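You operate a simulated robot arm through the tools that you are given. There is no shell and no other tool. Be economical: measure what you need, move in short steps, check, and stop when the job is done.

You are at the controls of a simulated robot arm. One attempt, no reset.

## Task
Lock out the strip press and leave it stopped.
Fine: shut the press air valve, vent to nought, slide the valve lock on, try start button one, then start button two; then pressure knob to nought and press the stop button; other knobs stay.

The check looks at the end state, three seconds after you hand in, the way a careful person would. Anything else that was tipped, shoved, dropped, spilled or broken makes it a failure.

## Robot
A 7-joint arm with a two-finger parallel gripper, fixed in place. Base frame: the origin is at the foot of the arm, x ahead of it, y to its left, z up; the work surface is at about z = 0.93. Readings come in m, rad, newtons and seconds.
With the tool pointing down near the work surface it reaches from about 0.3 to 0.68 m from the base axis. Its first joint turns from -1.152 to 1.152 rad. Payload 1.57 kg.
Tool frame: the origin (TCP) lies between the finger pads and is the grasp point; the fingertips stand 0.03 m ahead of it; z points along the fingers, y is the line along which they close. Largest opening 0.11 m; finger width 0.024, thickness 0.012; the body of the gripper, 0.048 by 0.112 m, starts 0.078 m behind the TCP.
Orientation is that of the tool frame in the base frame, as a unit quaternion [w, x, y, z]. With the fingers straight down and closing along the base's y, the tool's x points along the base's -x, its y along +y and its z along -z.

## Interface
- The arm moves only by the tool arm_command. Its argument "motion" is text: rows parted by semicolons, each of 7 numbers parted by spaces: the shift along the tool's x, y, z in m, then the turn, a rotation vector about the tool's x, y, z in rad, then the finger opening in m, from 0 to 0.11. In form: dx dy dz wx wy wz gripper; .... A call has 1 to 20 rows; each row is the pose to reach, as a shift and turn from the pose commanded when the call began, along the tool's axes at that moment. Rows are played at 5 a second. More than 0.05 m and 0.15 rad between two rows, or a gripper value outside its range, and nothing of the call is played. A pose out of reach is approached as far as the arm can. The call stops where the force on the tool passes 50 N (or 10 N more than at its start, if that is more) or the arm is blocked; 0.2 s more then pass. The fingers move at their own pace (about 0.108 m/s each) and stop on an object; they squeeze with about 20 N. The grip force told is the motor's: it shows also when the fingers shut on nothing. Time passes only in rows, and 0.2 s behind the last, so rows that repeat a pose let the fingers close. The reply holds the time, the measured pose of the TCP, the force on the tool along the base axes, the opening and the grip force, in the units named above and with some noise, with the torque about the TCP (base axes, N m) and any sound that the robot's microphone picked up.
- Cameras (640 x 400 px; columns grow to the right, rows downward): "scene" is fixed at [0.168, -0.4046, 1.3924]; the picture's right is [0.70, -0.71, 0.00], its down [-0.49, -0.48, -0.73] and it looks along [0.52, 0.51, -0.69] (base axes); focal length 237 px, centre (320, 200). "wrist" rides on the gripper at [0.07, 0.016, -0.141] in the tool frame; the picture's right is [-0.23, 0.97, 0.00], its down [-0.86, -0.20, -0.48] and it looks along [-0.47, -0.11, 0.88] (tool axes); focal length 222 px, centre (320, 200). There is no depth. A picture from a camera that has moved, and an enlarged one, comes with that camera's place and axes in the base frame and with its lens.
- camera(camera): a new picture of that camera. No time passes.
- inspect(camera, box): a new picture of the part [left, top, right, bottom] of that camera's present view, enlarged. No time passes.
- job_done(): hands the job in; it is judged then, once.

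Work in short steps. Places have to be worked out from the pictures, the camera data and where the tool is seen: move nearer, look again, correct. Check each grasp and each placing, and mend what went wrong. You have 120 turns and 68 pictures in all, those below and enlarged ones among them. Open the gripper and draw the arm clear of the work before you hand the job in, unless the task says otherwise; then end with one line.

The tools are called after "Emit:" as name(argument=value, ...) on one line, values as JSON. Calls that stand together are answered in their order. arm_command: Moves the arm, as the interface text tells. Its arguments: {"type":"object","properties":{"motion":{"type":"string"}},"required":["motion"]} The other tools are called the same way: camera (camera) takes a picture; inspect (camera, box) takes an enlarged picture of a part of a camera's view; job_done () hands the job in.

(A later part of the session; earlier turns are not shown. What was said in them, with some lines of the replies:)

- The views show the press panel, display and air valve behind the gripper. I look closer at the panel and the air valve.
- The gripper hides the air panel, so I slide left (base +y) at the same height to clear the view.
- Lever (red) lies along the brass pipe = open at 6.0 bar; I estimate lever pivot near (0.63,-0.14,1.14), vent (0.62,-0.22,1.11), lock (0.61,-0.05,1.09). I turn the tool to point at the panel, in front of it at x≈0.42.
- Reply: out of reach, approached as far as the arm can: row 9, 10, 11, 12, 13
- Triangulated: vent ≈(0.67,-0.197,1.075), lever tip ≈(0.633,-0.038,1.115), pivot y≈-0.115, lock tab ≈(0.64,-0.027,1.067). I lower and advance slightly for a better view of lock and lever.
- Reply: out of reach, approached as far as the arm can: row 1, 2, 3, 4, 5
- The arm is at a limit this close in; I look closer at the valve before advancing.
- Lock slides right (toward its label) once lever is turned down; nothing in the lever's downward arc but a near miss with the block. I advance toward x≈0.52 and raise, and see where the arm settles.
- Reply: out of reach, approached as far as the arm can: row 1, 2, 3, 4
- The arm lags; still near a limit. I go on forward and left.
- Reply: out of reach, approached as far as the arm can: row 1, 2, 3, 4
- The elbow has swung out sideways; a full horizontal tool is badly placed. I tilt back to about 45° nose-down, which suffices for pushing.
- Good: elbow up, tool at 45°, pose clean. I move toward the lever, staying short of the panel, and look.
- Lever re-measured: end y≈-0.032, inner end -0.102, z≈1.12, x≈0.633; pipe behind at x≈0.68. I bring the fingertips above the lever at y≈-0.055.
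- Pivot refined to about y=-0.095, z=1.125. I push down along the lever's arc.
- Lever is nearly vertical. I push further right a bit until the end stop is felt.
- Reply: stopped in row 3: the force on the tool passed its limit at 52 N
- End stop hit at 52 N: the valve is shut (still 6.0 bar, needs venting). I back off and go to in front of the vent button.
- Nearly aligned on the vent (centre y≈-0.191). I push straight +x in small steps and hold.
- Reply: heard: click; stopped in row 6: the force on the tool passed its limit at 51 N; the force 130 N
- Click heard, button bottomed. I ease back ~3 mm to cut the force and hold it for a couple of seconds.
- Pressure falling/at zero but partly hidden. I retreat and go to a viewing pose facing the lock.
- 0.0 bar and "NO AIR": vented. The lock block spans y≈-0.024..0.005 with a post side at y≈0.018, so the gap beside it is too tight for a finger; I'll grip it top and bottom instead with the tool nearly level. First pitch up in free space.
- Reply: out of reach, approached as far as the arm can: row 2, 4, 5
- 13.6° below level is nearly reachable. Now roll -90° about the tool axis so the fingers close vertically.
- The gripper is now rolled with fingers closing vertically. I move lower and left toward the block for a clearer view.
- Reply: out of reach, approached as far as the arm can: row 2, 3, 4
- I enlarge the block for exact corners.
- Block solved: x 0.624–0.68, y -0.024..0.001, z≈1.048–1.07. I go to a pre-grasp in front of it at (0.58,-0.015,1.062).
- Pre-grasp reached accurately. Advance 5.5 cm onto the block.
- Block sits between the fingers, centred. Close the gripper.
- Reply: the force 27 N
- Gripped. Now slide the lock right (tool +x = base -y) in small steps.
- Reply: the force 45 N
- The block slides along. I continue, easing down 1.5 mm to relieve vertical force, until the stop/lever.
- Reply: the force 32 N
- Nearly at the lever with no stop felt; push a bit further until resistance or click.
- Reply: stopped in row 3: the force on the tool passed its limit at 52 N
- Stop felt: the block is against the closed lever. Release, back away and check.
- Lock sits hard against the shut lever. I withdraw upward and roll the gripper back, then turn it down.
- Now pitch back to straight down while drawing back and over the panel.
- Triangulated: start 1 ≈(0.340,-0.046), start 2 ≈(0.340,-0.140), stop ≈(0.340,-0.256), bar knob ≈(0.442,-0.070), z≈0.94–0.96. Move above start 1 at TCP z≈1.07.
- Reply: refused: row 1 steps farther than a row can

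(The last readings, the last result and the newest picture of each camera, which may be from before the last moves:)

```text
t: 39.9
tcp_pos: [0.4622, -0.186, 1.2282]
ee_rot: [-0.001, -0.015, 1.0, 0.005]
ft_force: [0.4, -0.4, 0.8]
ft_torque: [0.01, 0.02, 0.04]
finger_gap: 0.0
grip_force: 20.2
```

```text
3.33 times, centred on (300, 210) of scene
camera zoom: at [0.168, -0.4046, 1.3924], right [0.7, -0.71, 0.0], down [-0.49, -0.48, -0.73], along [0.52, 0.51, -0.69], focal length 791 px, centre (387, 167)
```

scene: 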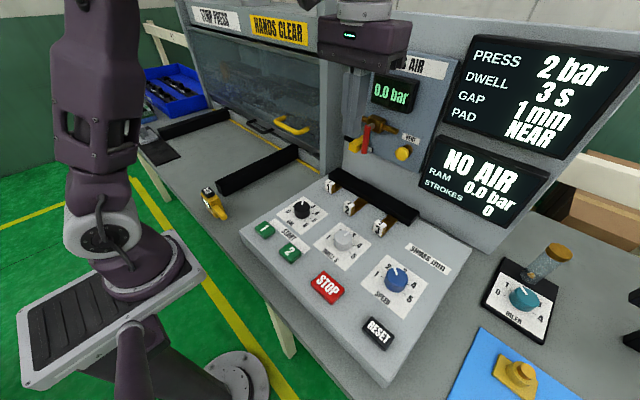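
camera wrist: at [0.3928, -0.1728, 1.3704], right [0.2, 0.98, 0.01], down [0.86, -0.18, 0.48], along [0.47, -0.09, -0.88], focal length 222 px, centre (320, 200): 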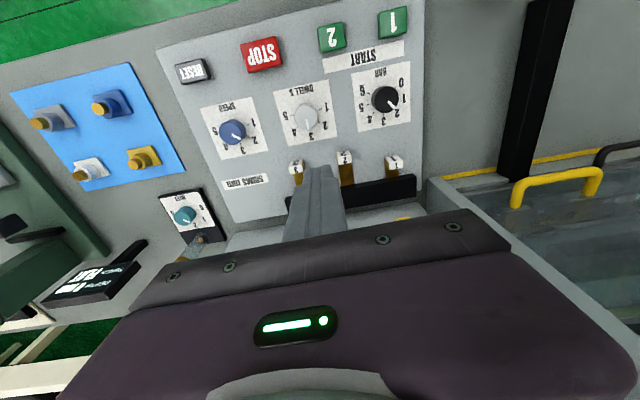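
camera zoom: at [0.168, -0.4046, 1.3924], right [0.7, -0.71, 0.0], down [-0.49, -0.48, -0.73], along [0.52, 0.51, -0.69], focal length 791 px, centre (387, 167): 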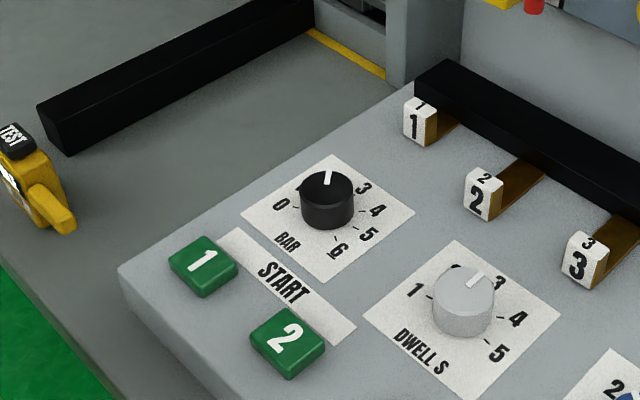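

Refused for step size; I repeat with smaller steps.

Emit:
arm_command(motion="0.019 0.023 0.025 0 0 0 0;0.038 0.046 0.05 0 0 0 0;0.057 0.07 0.076 0 0 0 0;0.077 0.094 0.102 0 0 0 0;0.097 0.118 0.128 0 0 0 0;0.118 0.142 0.15 0 0 0 0;0.118 0.142 0.158 0 0 0 0;0.118 0.142 0.158 0 0 0 0")

Emit:
inspect(camera="scene", box=[200, 140, 360, 280])

```text
t: 41.7
tcp_pos: [0.3386, -0.0453, 1.0717]
ee_rot: [0.0, -0.016, 1.0, 0.005]
ft_force: [0.4, -0.4, 0.2]
ft_torque: [0.02, 0.01, 0.01]
finger_gap: 0.0003
grip_force: 19.8
```

```text
2.86 times, centred on (280, 210) of scene
camera zoom: at [0.168, -0.4046, 1.3924], right [0.7, -0.71, 0.0], down [-0.49, -0.48, -0.73], along [0.52, 0.51, -0.69], focal length 678 px, centre (434, 171)
```

zoom: 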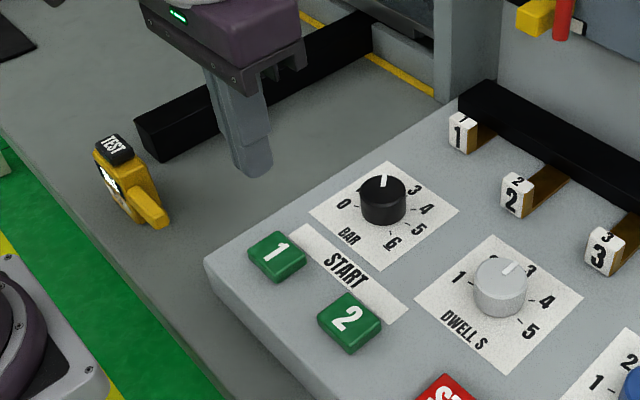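

The tip is right above start 1 (projection matches). I descend slowly until click/contact.

Emit:
arm_command(motion="0 0.001 0.03 0 0 0 0;0 0.001 0.06 0 0 0 0;0 0.001 0.08 0 0 0 0;0 0.001 0.087 0 0 0 0;0 0.001 0.091 0 0 0 0;0 0.001 0.095 0 0 0 0;0 0.001 0.098 0 0 0 0;0 0.001 0.101 0 0 0 0;0 0.001 0.104 0 0 0 0;0 0.001 0.107 0 0 0 0")

```text
t: 43.9
tcp_pos: [0.3422, -0.0448, 0.9676]
ee_rot: [0.0, -0.016, 1.0, 0.005]
ft_force: [-12.8, -0.2, 31.0]
ft_torque: [-0.02, 0.36, 0.01]
finger_gap: 0.0001
grip_force: 19.7
out of reach, approached as far as the arm can: row 8, 9, 10
heard: click
```

Click heard. Lift and check the display, then shift to start 2 (y≈-0.140).

Emit:
arm_command(motion="0 0 -0.03 0 0 0 0;0 0 -0.06 0 0 0 0;0.002 -0.032 -0.06 0 0 0 0;0.002 -0.064 -0.06 0 0 0 0;0.003 -0.095 -0.06 0 0 0 0;0.003 -0.095 -0.06 0 0 0 0")

Emit:
camera(camera="scene")

```text
t: 45.3
tcp_pos: [0.344, -0.1394, 1.0262]
ee_rot: [0.002, -0.015, 1.0, 0.005]
ft_force: [0.9, 0.1, 0.2]
ft_torque: [0.02, -0.01, 0.03]
finger_gap: 0.0
grip_force: 19.9
```

```text
25 pictures are left
```

scene: 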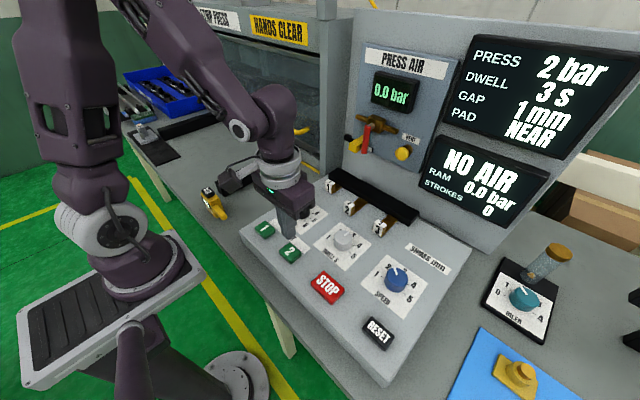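

Still "NO AIR", nothing started. Press start 2.

Emit:
arm_command(motion="0.003 0 0.03 0 0 0 0;0.003 0 0.045 0 0 0 0;0.003 0 0.05 0 0 0 0;0.003 0 0.053 0 0 0 0;0.003 0 0.056 0 0 0 0;0.003 0 0.059 0 0 0 0;0.003 0 0.062 0 0 0 0;0.003 0 0.062 0 0 0 0")

```text
t: 47.1
tcp_pos: [0.3391, -0.1388, 0.9644]
ee_rot: [0.003, -0.015, 1.0, 0.006]
ft_force: [15.8, 12.8, 46.3]
ft_torque: [0.37, -0.32, -0.07]
finger_gap: 0.0
grip_force: 19.5
heard: click
```

Click heard for start 2. Lift and move above the BAR knob (scale: 0 back-left, 3 forward, 6 back-right; now at 2), opening to 0.07, and look.

Emit:
arm_command(motion="0 0 -0.04 0 0 0 0;0 0 -0.08 0 0 0 0;-0.03 0.02 -0.1 0 0 0 0.02;-0.065 0.04 -0.12 0 0 0 0.05;-0.102 0.063 -0.12 0 0 0 0.07;-0.102 0.063 -0.12 0 0 0 0.07")

Emit:
inspect(camera="wrist", box=[220, 40, 440, 240])

Emit:
camera(camera="scene")

```text
t: 48.5
tcp_pos: [0.4408, -0.0744, 1.0857]
ee_rot: [0.0, -0.016, 1.0, 0.004]
ft_force: [0.1, -1.5, 0.4]
ft_torque: [0.0, -0.02, -0.06]
finger_gap: 0.0698
grip_force: 0.0
```

```text
2.00 times, centred on (330, 140) of wrist
camera zoom: at [0.3716, -0.0603, 1.2284], right [0.2, 0.98, 0.01], down [0.86, -0.18, 0.48], along [0.47, -0.09, -0.88], focal length 444 px, centre (300, 320)
```

zoom: 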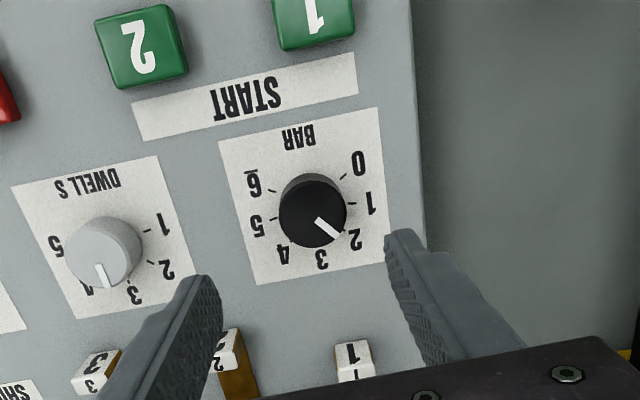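

```text
23 pictures are left
```

scene: 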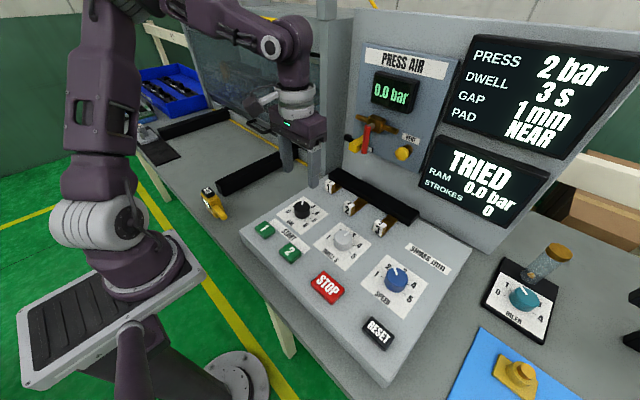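

"TRIED" shows. Knob refined at (0.445,-0.065), top z≈0.961, Ø≈0.042. Descend around it to tip z≈0.949.

Emit:
arm_command(motion="-0.004 0.009 0.03 0 0 0 0.07;-0.004 0.009 0.06 0 0 0 0.07;-0.004 0.009 0.085 0 0 0 0.07;-0.004 0.009 0.098 0 0 0 0.07;-0.004 0.009 0.107 0 0 0 0.07;-0.004 0.009 0.107 0 0 0 0.07")

Emit:
inspect(camera="scene", box=[240, 150, 400, 270])

Emit:
inspect(camera="wrist", box=[220, 40, 440, 240])

```text
t: 49.9
tcp_pos: [0.4418, -0.0615, 0.9771]
ee_rot: [-0.001, -0.015, 1.0, 0.005]
ft_force: [0.0, 0.2, 0.3]
ft_torque: [0.0, 0.04, 0.0]
finger_gap: 0.07
grip_force: 0.1
```

```text
3.33 times, centred on (320, 210) of scene
camera zoom: at [0.168, -0.4046, 1.3924], right [0.7, -0.71, 0.0], down [-0.49, -0.48, -0.73], along [0.52, 0.51, -0.69], focal length 791 px, centre (320, 167)
```

zoom: 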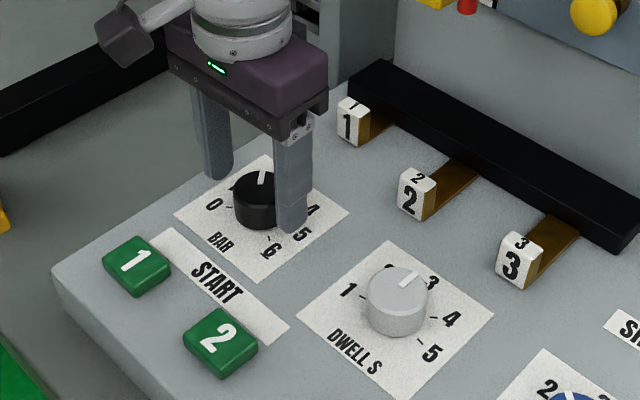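

```text
2.00 times, centred on (330, 140) of wrist
camera zoom: at [0.3721, -0.0498, 1.1193], right [0.2, 0.98, 0.01], down [0.86, -0.18, 0.48], along [0.47, -0.09, -0.88], focal length 444 px, centre (300, 320)
```

zoom: 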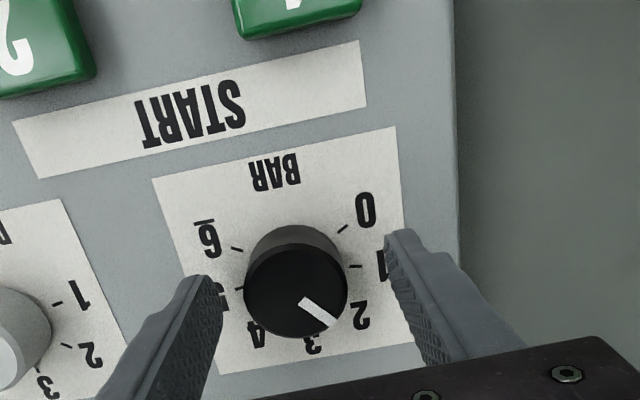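

Well centred. Close on the knob.

Emit:
arm_command(motion="0 0 0 0 0 0 0.05;0 0 0 0 0 0 0.03;0 0 0 0 0 0 0.02;0 0 0 0 0 0 0.02")

```text
t: 50.9
tcp_pos: [0.4422, -0.0656, 0.9776]
ee_rot: [0.001, -0.014, 1.0, 0.002]
ft_force: [-1.9, -28.9, -4.8]
ft_torque: [-0.63, 0.49, -0.09]
finger_gap: 0.0415
grip_force: 44.7
```

Gripped (gap 0.0415). I relieve the side force and turn CCW (tool z negative) by ~0.7 rad, then check.

Emit:
arm_command(motion="0 -0.003 0 0 0 -0.06 0.02;0 -0.003 0 0 0 -0.18 0.02;0 -0.003 0 0 0 -0.3 0.02;0 -0.003 0 0 0 -0.42 0.02;0 -0.003 0 0 0 -0.56 0.02;0 -0.003 0 0 0 -0.7 0.02;0 -0.003 0 0 0 -0.7 0.02")

Emit:
inspect(camera="scene", box=[240, 30, 560, 230])

```text
t: 52.5
tcp_pos: [0.4435, -0.0671, 0.9776]
ee_rot: [0.002, -0.357, 0.934, 0.003]
ft_force: [-11.0, -22.7, -18.3]
ft_torque: [-0.98, 0.12, 0.0]
finger_gap: 0.0412
grip_force: 44.9
```

```text
2.00 times, centred on (400, 130) of scene
camera zoom: at [0.1679, -0.4052, 1.3922], right [0.7, -0.71, 0.0], down [-0.49, -0.48, -0.73], along [0.52, 0.51, -0.69], focal length 475 px, centre (160, 340)
```

zoom: 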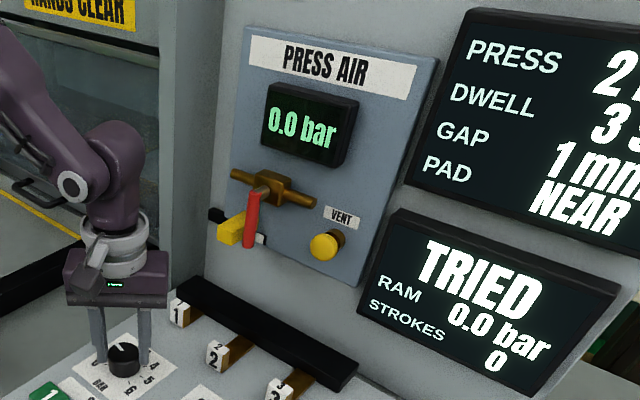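

I check the knob pointer directly.

Emit:
inspect(camera="wrist", box=[220, 40, 440, 240])

```text
2.00 times, centred on (330, 140) of wrist
camera zoom: at [0.381, -0.1026, 1.1195], right [-0.48, 0.88, 0.01], down [0.77, 0.42, 0.48], along [0.42, 0.24, -0.88], focal length 444 px, centre (300, 320)
```

zoom: 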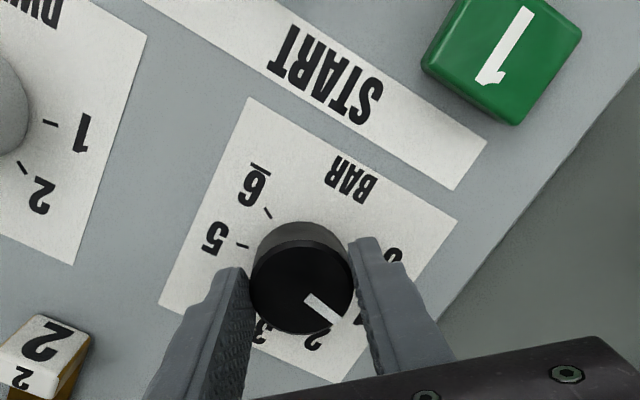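

Pointer moves with the gripper, now about at 1. Turn another 0.71 rad to reach 0.

Emit:
arm_command(motion="0 0 0 0 0 -0.12 0.02;0 0 0 0 0 -0.24 0.02;0 0 0 0 0 -0.36 0.02;0 0 0 0 0 -0.48 0.02;0 0 0 0 0 -0.6 0.02;0 0 0 0 0 -0.71 0.02;0 0 0 0 0 -0.71 0.02")

Emit:
inspect(camera="wrist", box=[220, 40, 440, 240])

```text
t: 54.1
tcp_pos: [0.4443, -0.067, 0.9777]
ee_rot: [0.004, -0.66, 0.751, 0.002]
ft_force: [10.9, -13.1, -22.2]
ft_torque: [0.54, -0.37, 0.04]
finger_gap: 0.041
grip_force: 45.0
```

```text
2.00 times, centred on (330, 140) of wrist
camera zoom: at [0.4199, -0.1352, 1.1195], right [-0.94, 0.35, 0.0], down [0.31, 0.82, 0.49], along [0.17, 0.46, -0.87], focal length 444 px, centre (300, 320)
```

zoom: 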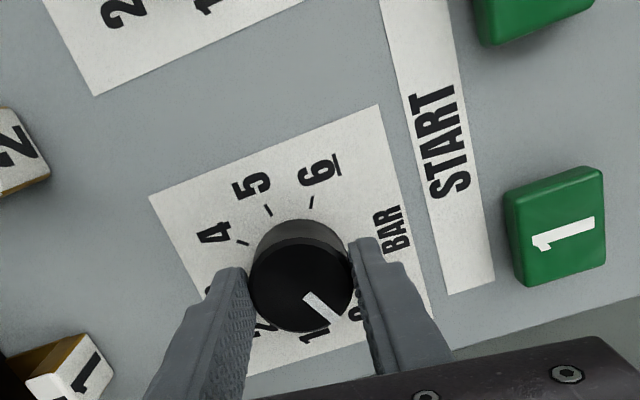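

Gripper turned 81° vs. the needed 80°. I release, rise and verify the pointer.

Emit:
arm_command(motion="0 0 0 0 0 0 0.04;0 0 0 0 0 0 0.07;0 0 0 0 0 0 0.07;0 0 -0.03 0 0 0 0.07;0 0 -0.07 0 0 0 0.07;0 0 -0.07 0 0 0 0.07")

Emit:
inspect(camera="wrist", box=[270, 60, 400, 180])

Emit:
inspect(camera="scene", box=[260, 170, 360, 240])

```text
t: 55.5
tcp_pos: [0.4449, -0.0696, 1.0481]
ee_rot: [0.003, -0.66, 0.751, 0.003]
ft_force: [-0.3, -0.1, 0.7]
ft_torque: [0.02, 0.0, -0.04]
finger_gap: 0.07
grip_force: 0.0
```

```text
3.33 times, centred on (335, 120) of wrist
camera zoom: at [0.4202, -0.1376, 1.1897], right [-0.94, 0.35, 0.0], down [0.31, 0.82, 0.49], along [0.17, 0.46, -0.87], focal length 740 px, centre (270, 467)
```

zoom: 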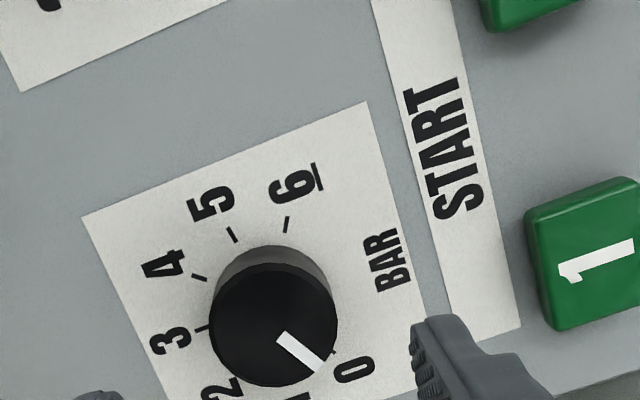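

```text
5.71 times, centred on (310, 205) of scene
camera zoom: at [0.168, -0.4046, 1.3924], right [0.7, -0.71, 0.0], down [-0.49, -0.48, -0.73], along [0.52, 0.51, -0.69], focal length 1357 px, centre (377, 171)
```

zoom: 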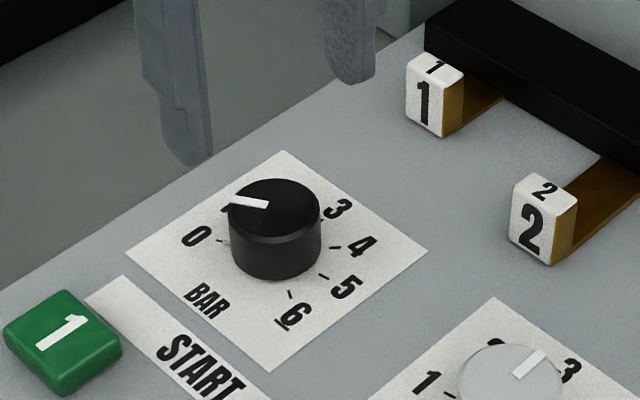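

Pointer computed at ≈121° from forward – right on the 0 tick. Now move, closing the fingers, to above STOP (0.340,-0.256).

Emit:
arm_command(motion="0 0 -0.02 0 0 0 0.05;0.036 0.015 -0.02 0 0 0 0.02;0.072 0.03 -0.02 0 0 0 0;0.108 0.045 -0.02 0 0 0 0;0.144 0.06 -0.02 0 0 0 0;0.178 0.072 -0.02 0 0 0 0;0.198 0.08 -0.02 0 0 0 0;0.198 0.08 -0.02 0 0 0 0")

Emit:
inspect(camera="scene", box=[240, 180, 440, 340])

```text
t: 57.3
tcp_pos: [0.3378, -0.2527, 1.0672]
ee_rot: [0.003, -0.66, 0.751, 0.002]
ft_force: [1.0, 0.2, 0.6]
ft_torque: [-0.03, 0.0, -0.01]
finger_gap: 0.0001
grip_force: 20.3
```

```text
2.50 times, centred on (340, 260) of scene
camera zoom: at [0.168, -0.4046, 1.3924], right [0.7, -0.71, 0.0], down [-0.49, -0.48, -0.73], along [0.52, 0.51, -0.69], focal length 594 px, centre (270, 50)
```

zoom: 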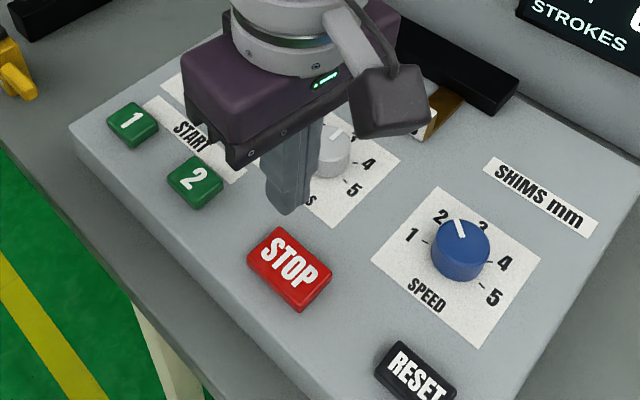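

The projected tip lands on STOP's centre. Descend until click.

Emit:
arm_command(motion="0.001 -0.001 0.03 0 0 0 0;0.002 -0.002 0.06 0 0 0 0;0.002 -0.002 0.08 0 0 0 0;0.002 -0.002 0.088 0 0 0 0;0.002 -0.002 0.092 0 0 0 0;0.002 -0.002 0.096 0 0 0 0;0.002 -0.002 0.099 0 0 0 0;0.002 -0.002 0.102 0 0 0 0;0.002 -0.002 0.105 0 0 0 0")

```text
t: 59.3
tcp_pos: [0.3415, -0.2541, 0.9653]
ee_rot: [0.006, -0.659, 0.752, -0.002]
ft_force: [-37.9, 41.4, 224.7]
ft_torque: [-0.24, 2.34, -0.77]
finger_gap: 0.0002
grip_force: 20.2
heard: click
stopped in row 9: the force on the tool passed its limit at 54 N (the readings are from after the stop); the commanded pose is now the measured one
```

Click heard. Lift off, draw clear and check the whole state.

Emit:
arm_command(motion="0 0 -0.03 0 0 0 0;0 0 -0.07 0 0 0 0;0 0 -0.11 0 0 0 0.03;-0.03 0 -0.15 0 0 0 0.06;-0.07 0 -0.18 0 0 0 0.06;-0.11 0 -0.2 0 0 0 0.06;-0.15 0 -0.22 0 0 0 0.06;-0.19 0 -0.22 0 0 0 0.06;-0.22 0 -0.22 0 0 0 0.06;-0.22 0 -0.22 0 0 0 0.06")

Emit:
camera(camera="scene")

Emit:
inspect(camera="scene", box=[220, 160, 440, 360])

```text
t: 61.5
tcp_pos: [0.3697, -0.0373, 1.1825]
ee_rot: [0.004, -0.66, 0.752, 0.001]
ft_force: [-0.5, -0.1, -0.8]
ft_torque: [0.01, -0.01, 0.02]
finger_gap: 0.0598
grip_force: 0.1
```

```text
14 pictures are left
```

scene: 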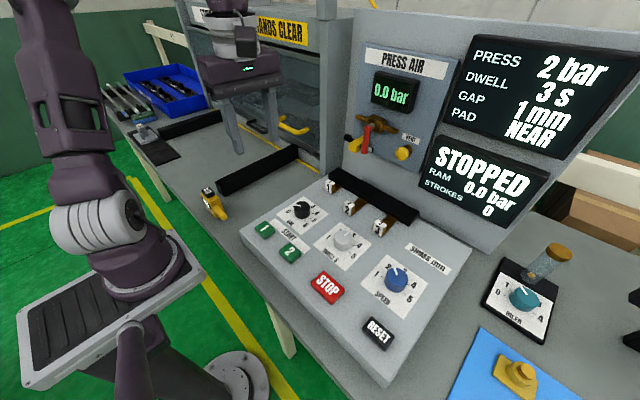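

```text
2.00 times, centred on (330, 260) of scene
camera zoom: at [0.168, -0.4046, 1.3924], right [0.7, -0.71, 0.0], down [-0.49, -0.48, -0.73], along [0.52, 0.51, -0.69], focal length 475 px, centre (300, 80)
```

zoom: 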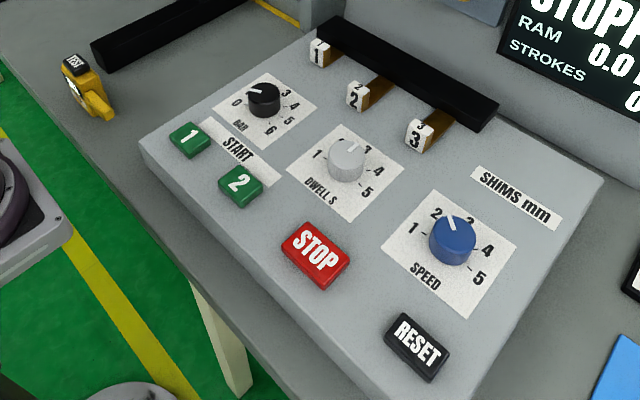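

"STOPPED", 0.0 bar, BAR pointer at 0, other knobs unchanged. One last look at lever and lock.

Emit:
inspect(camera="scene", box=[325, 90, 425, 180])

Emit:
inspect(camera="scene", box=[270, 180, 340, 235])

```text
4.44 times, centred on (375, 135) of scene
camera zoom: at [0.168, -0.4046, 1.3924], right [0.7, -0.71, 0.0], down [-0.49, -0.48, -0.73], along [0.52, 0.51, -0.69], focal length 1055 px, centre (76, 489)
```

zoom: 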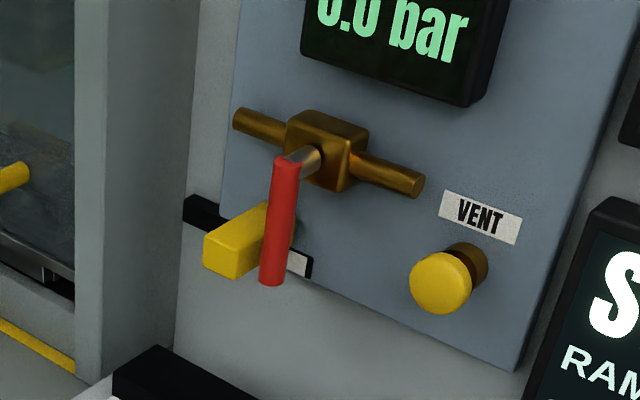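

```text
7.27 times, centred on (305, 208) of scene
camera zoom: at [0.168, -0.4046, 1.3924], right [0.7, -0.71, 0.0], down [-0.49, -0.48, -0.73], along [0.52, 0.51, -0.69], focal length 1727 px, centre (429, 146)
```

zoom: 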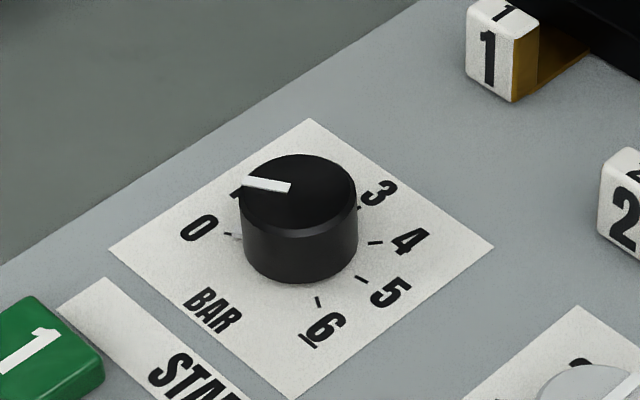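

Everything checks out: valve shut, lock on, vented, knob at 0, stopped, arm clear and gripper open. I hand it in.

Emit:
job_done()

```text
The job is handed in.
```

The strip press is locked out and stopped: air valve shut, vented to 0.0 bar, valve lock slid on, start buttons one and two tried without a stroke, pressure knob at 0, and the display reads STOPPED.
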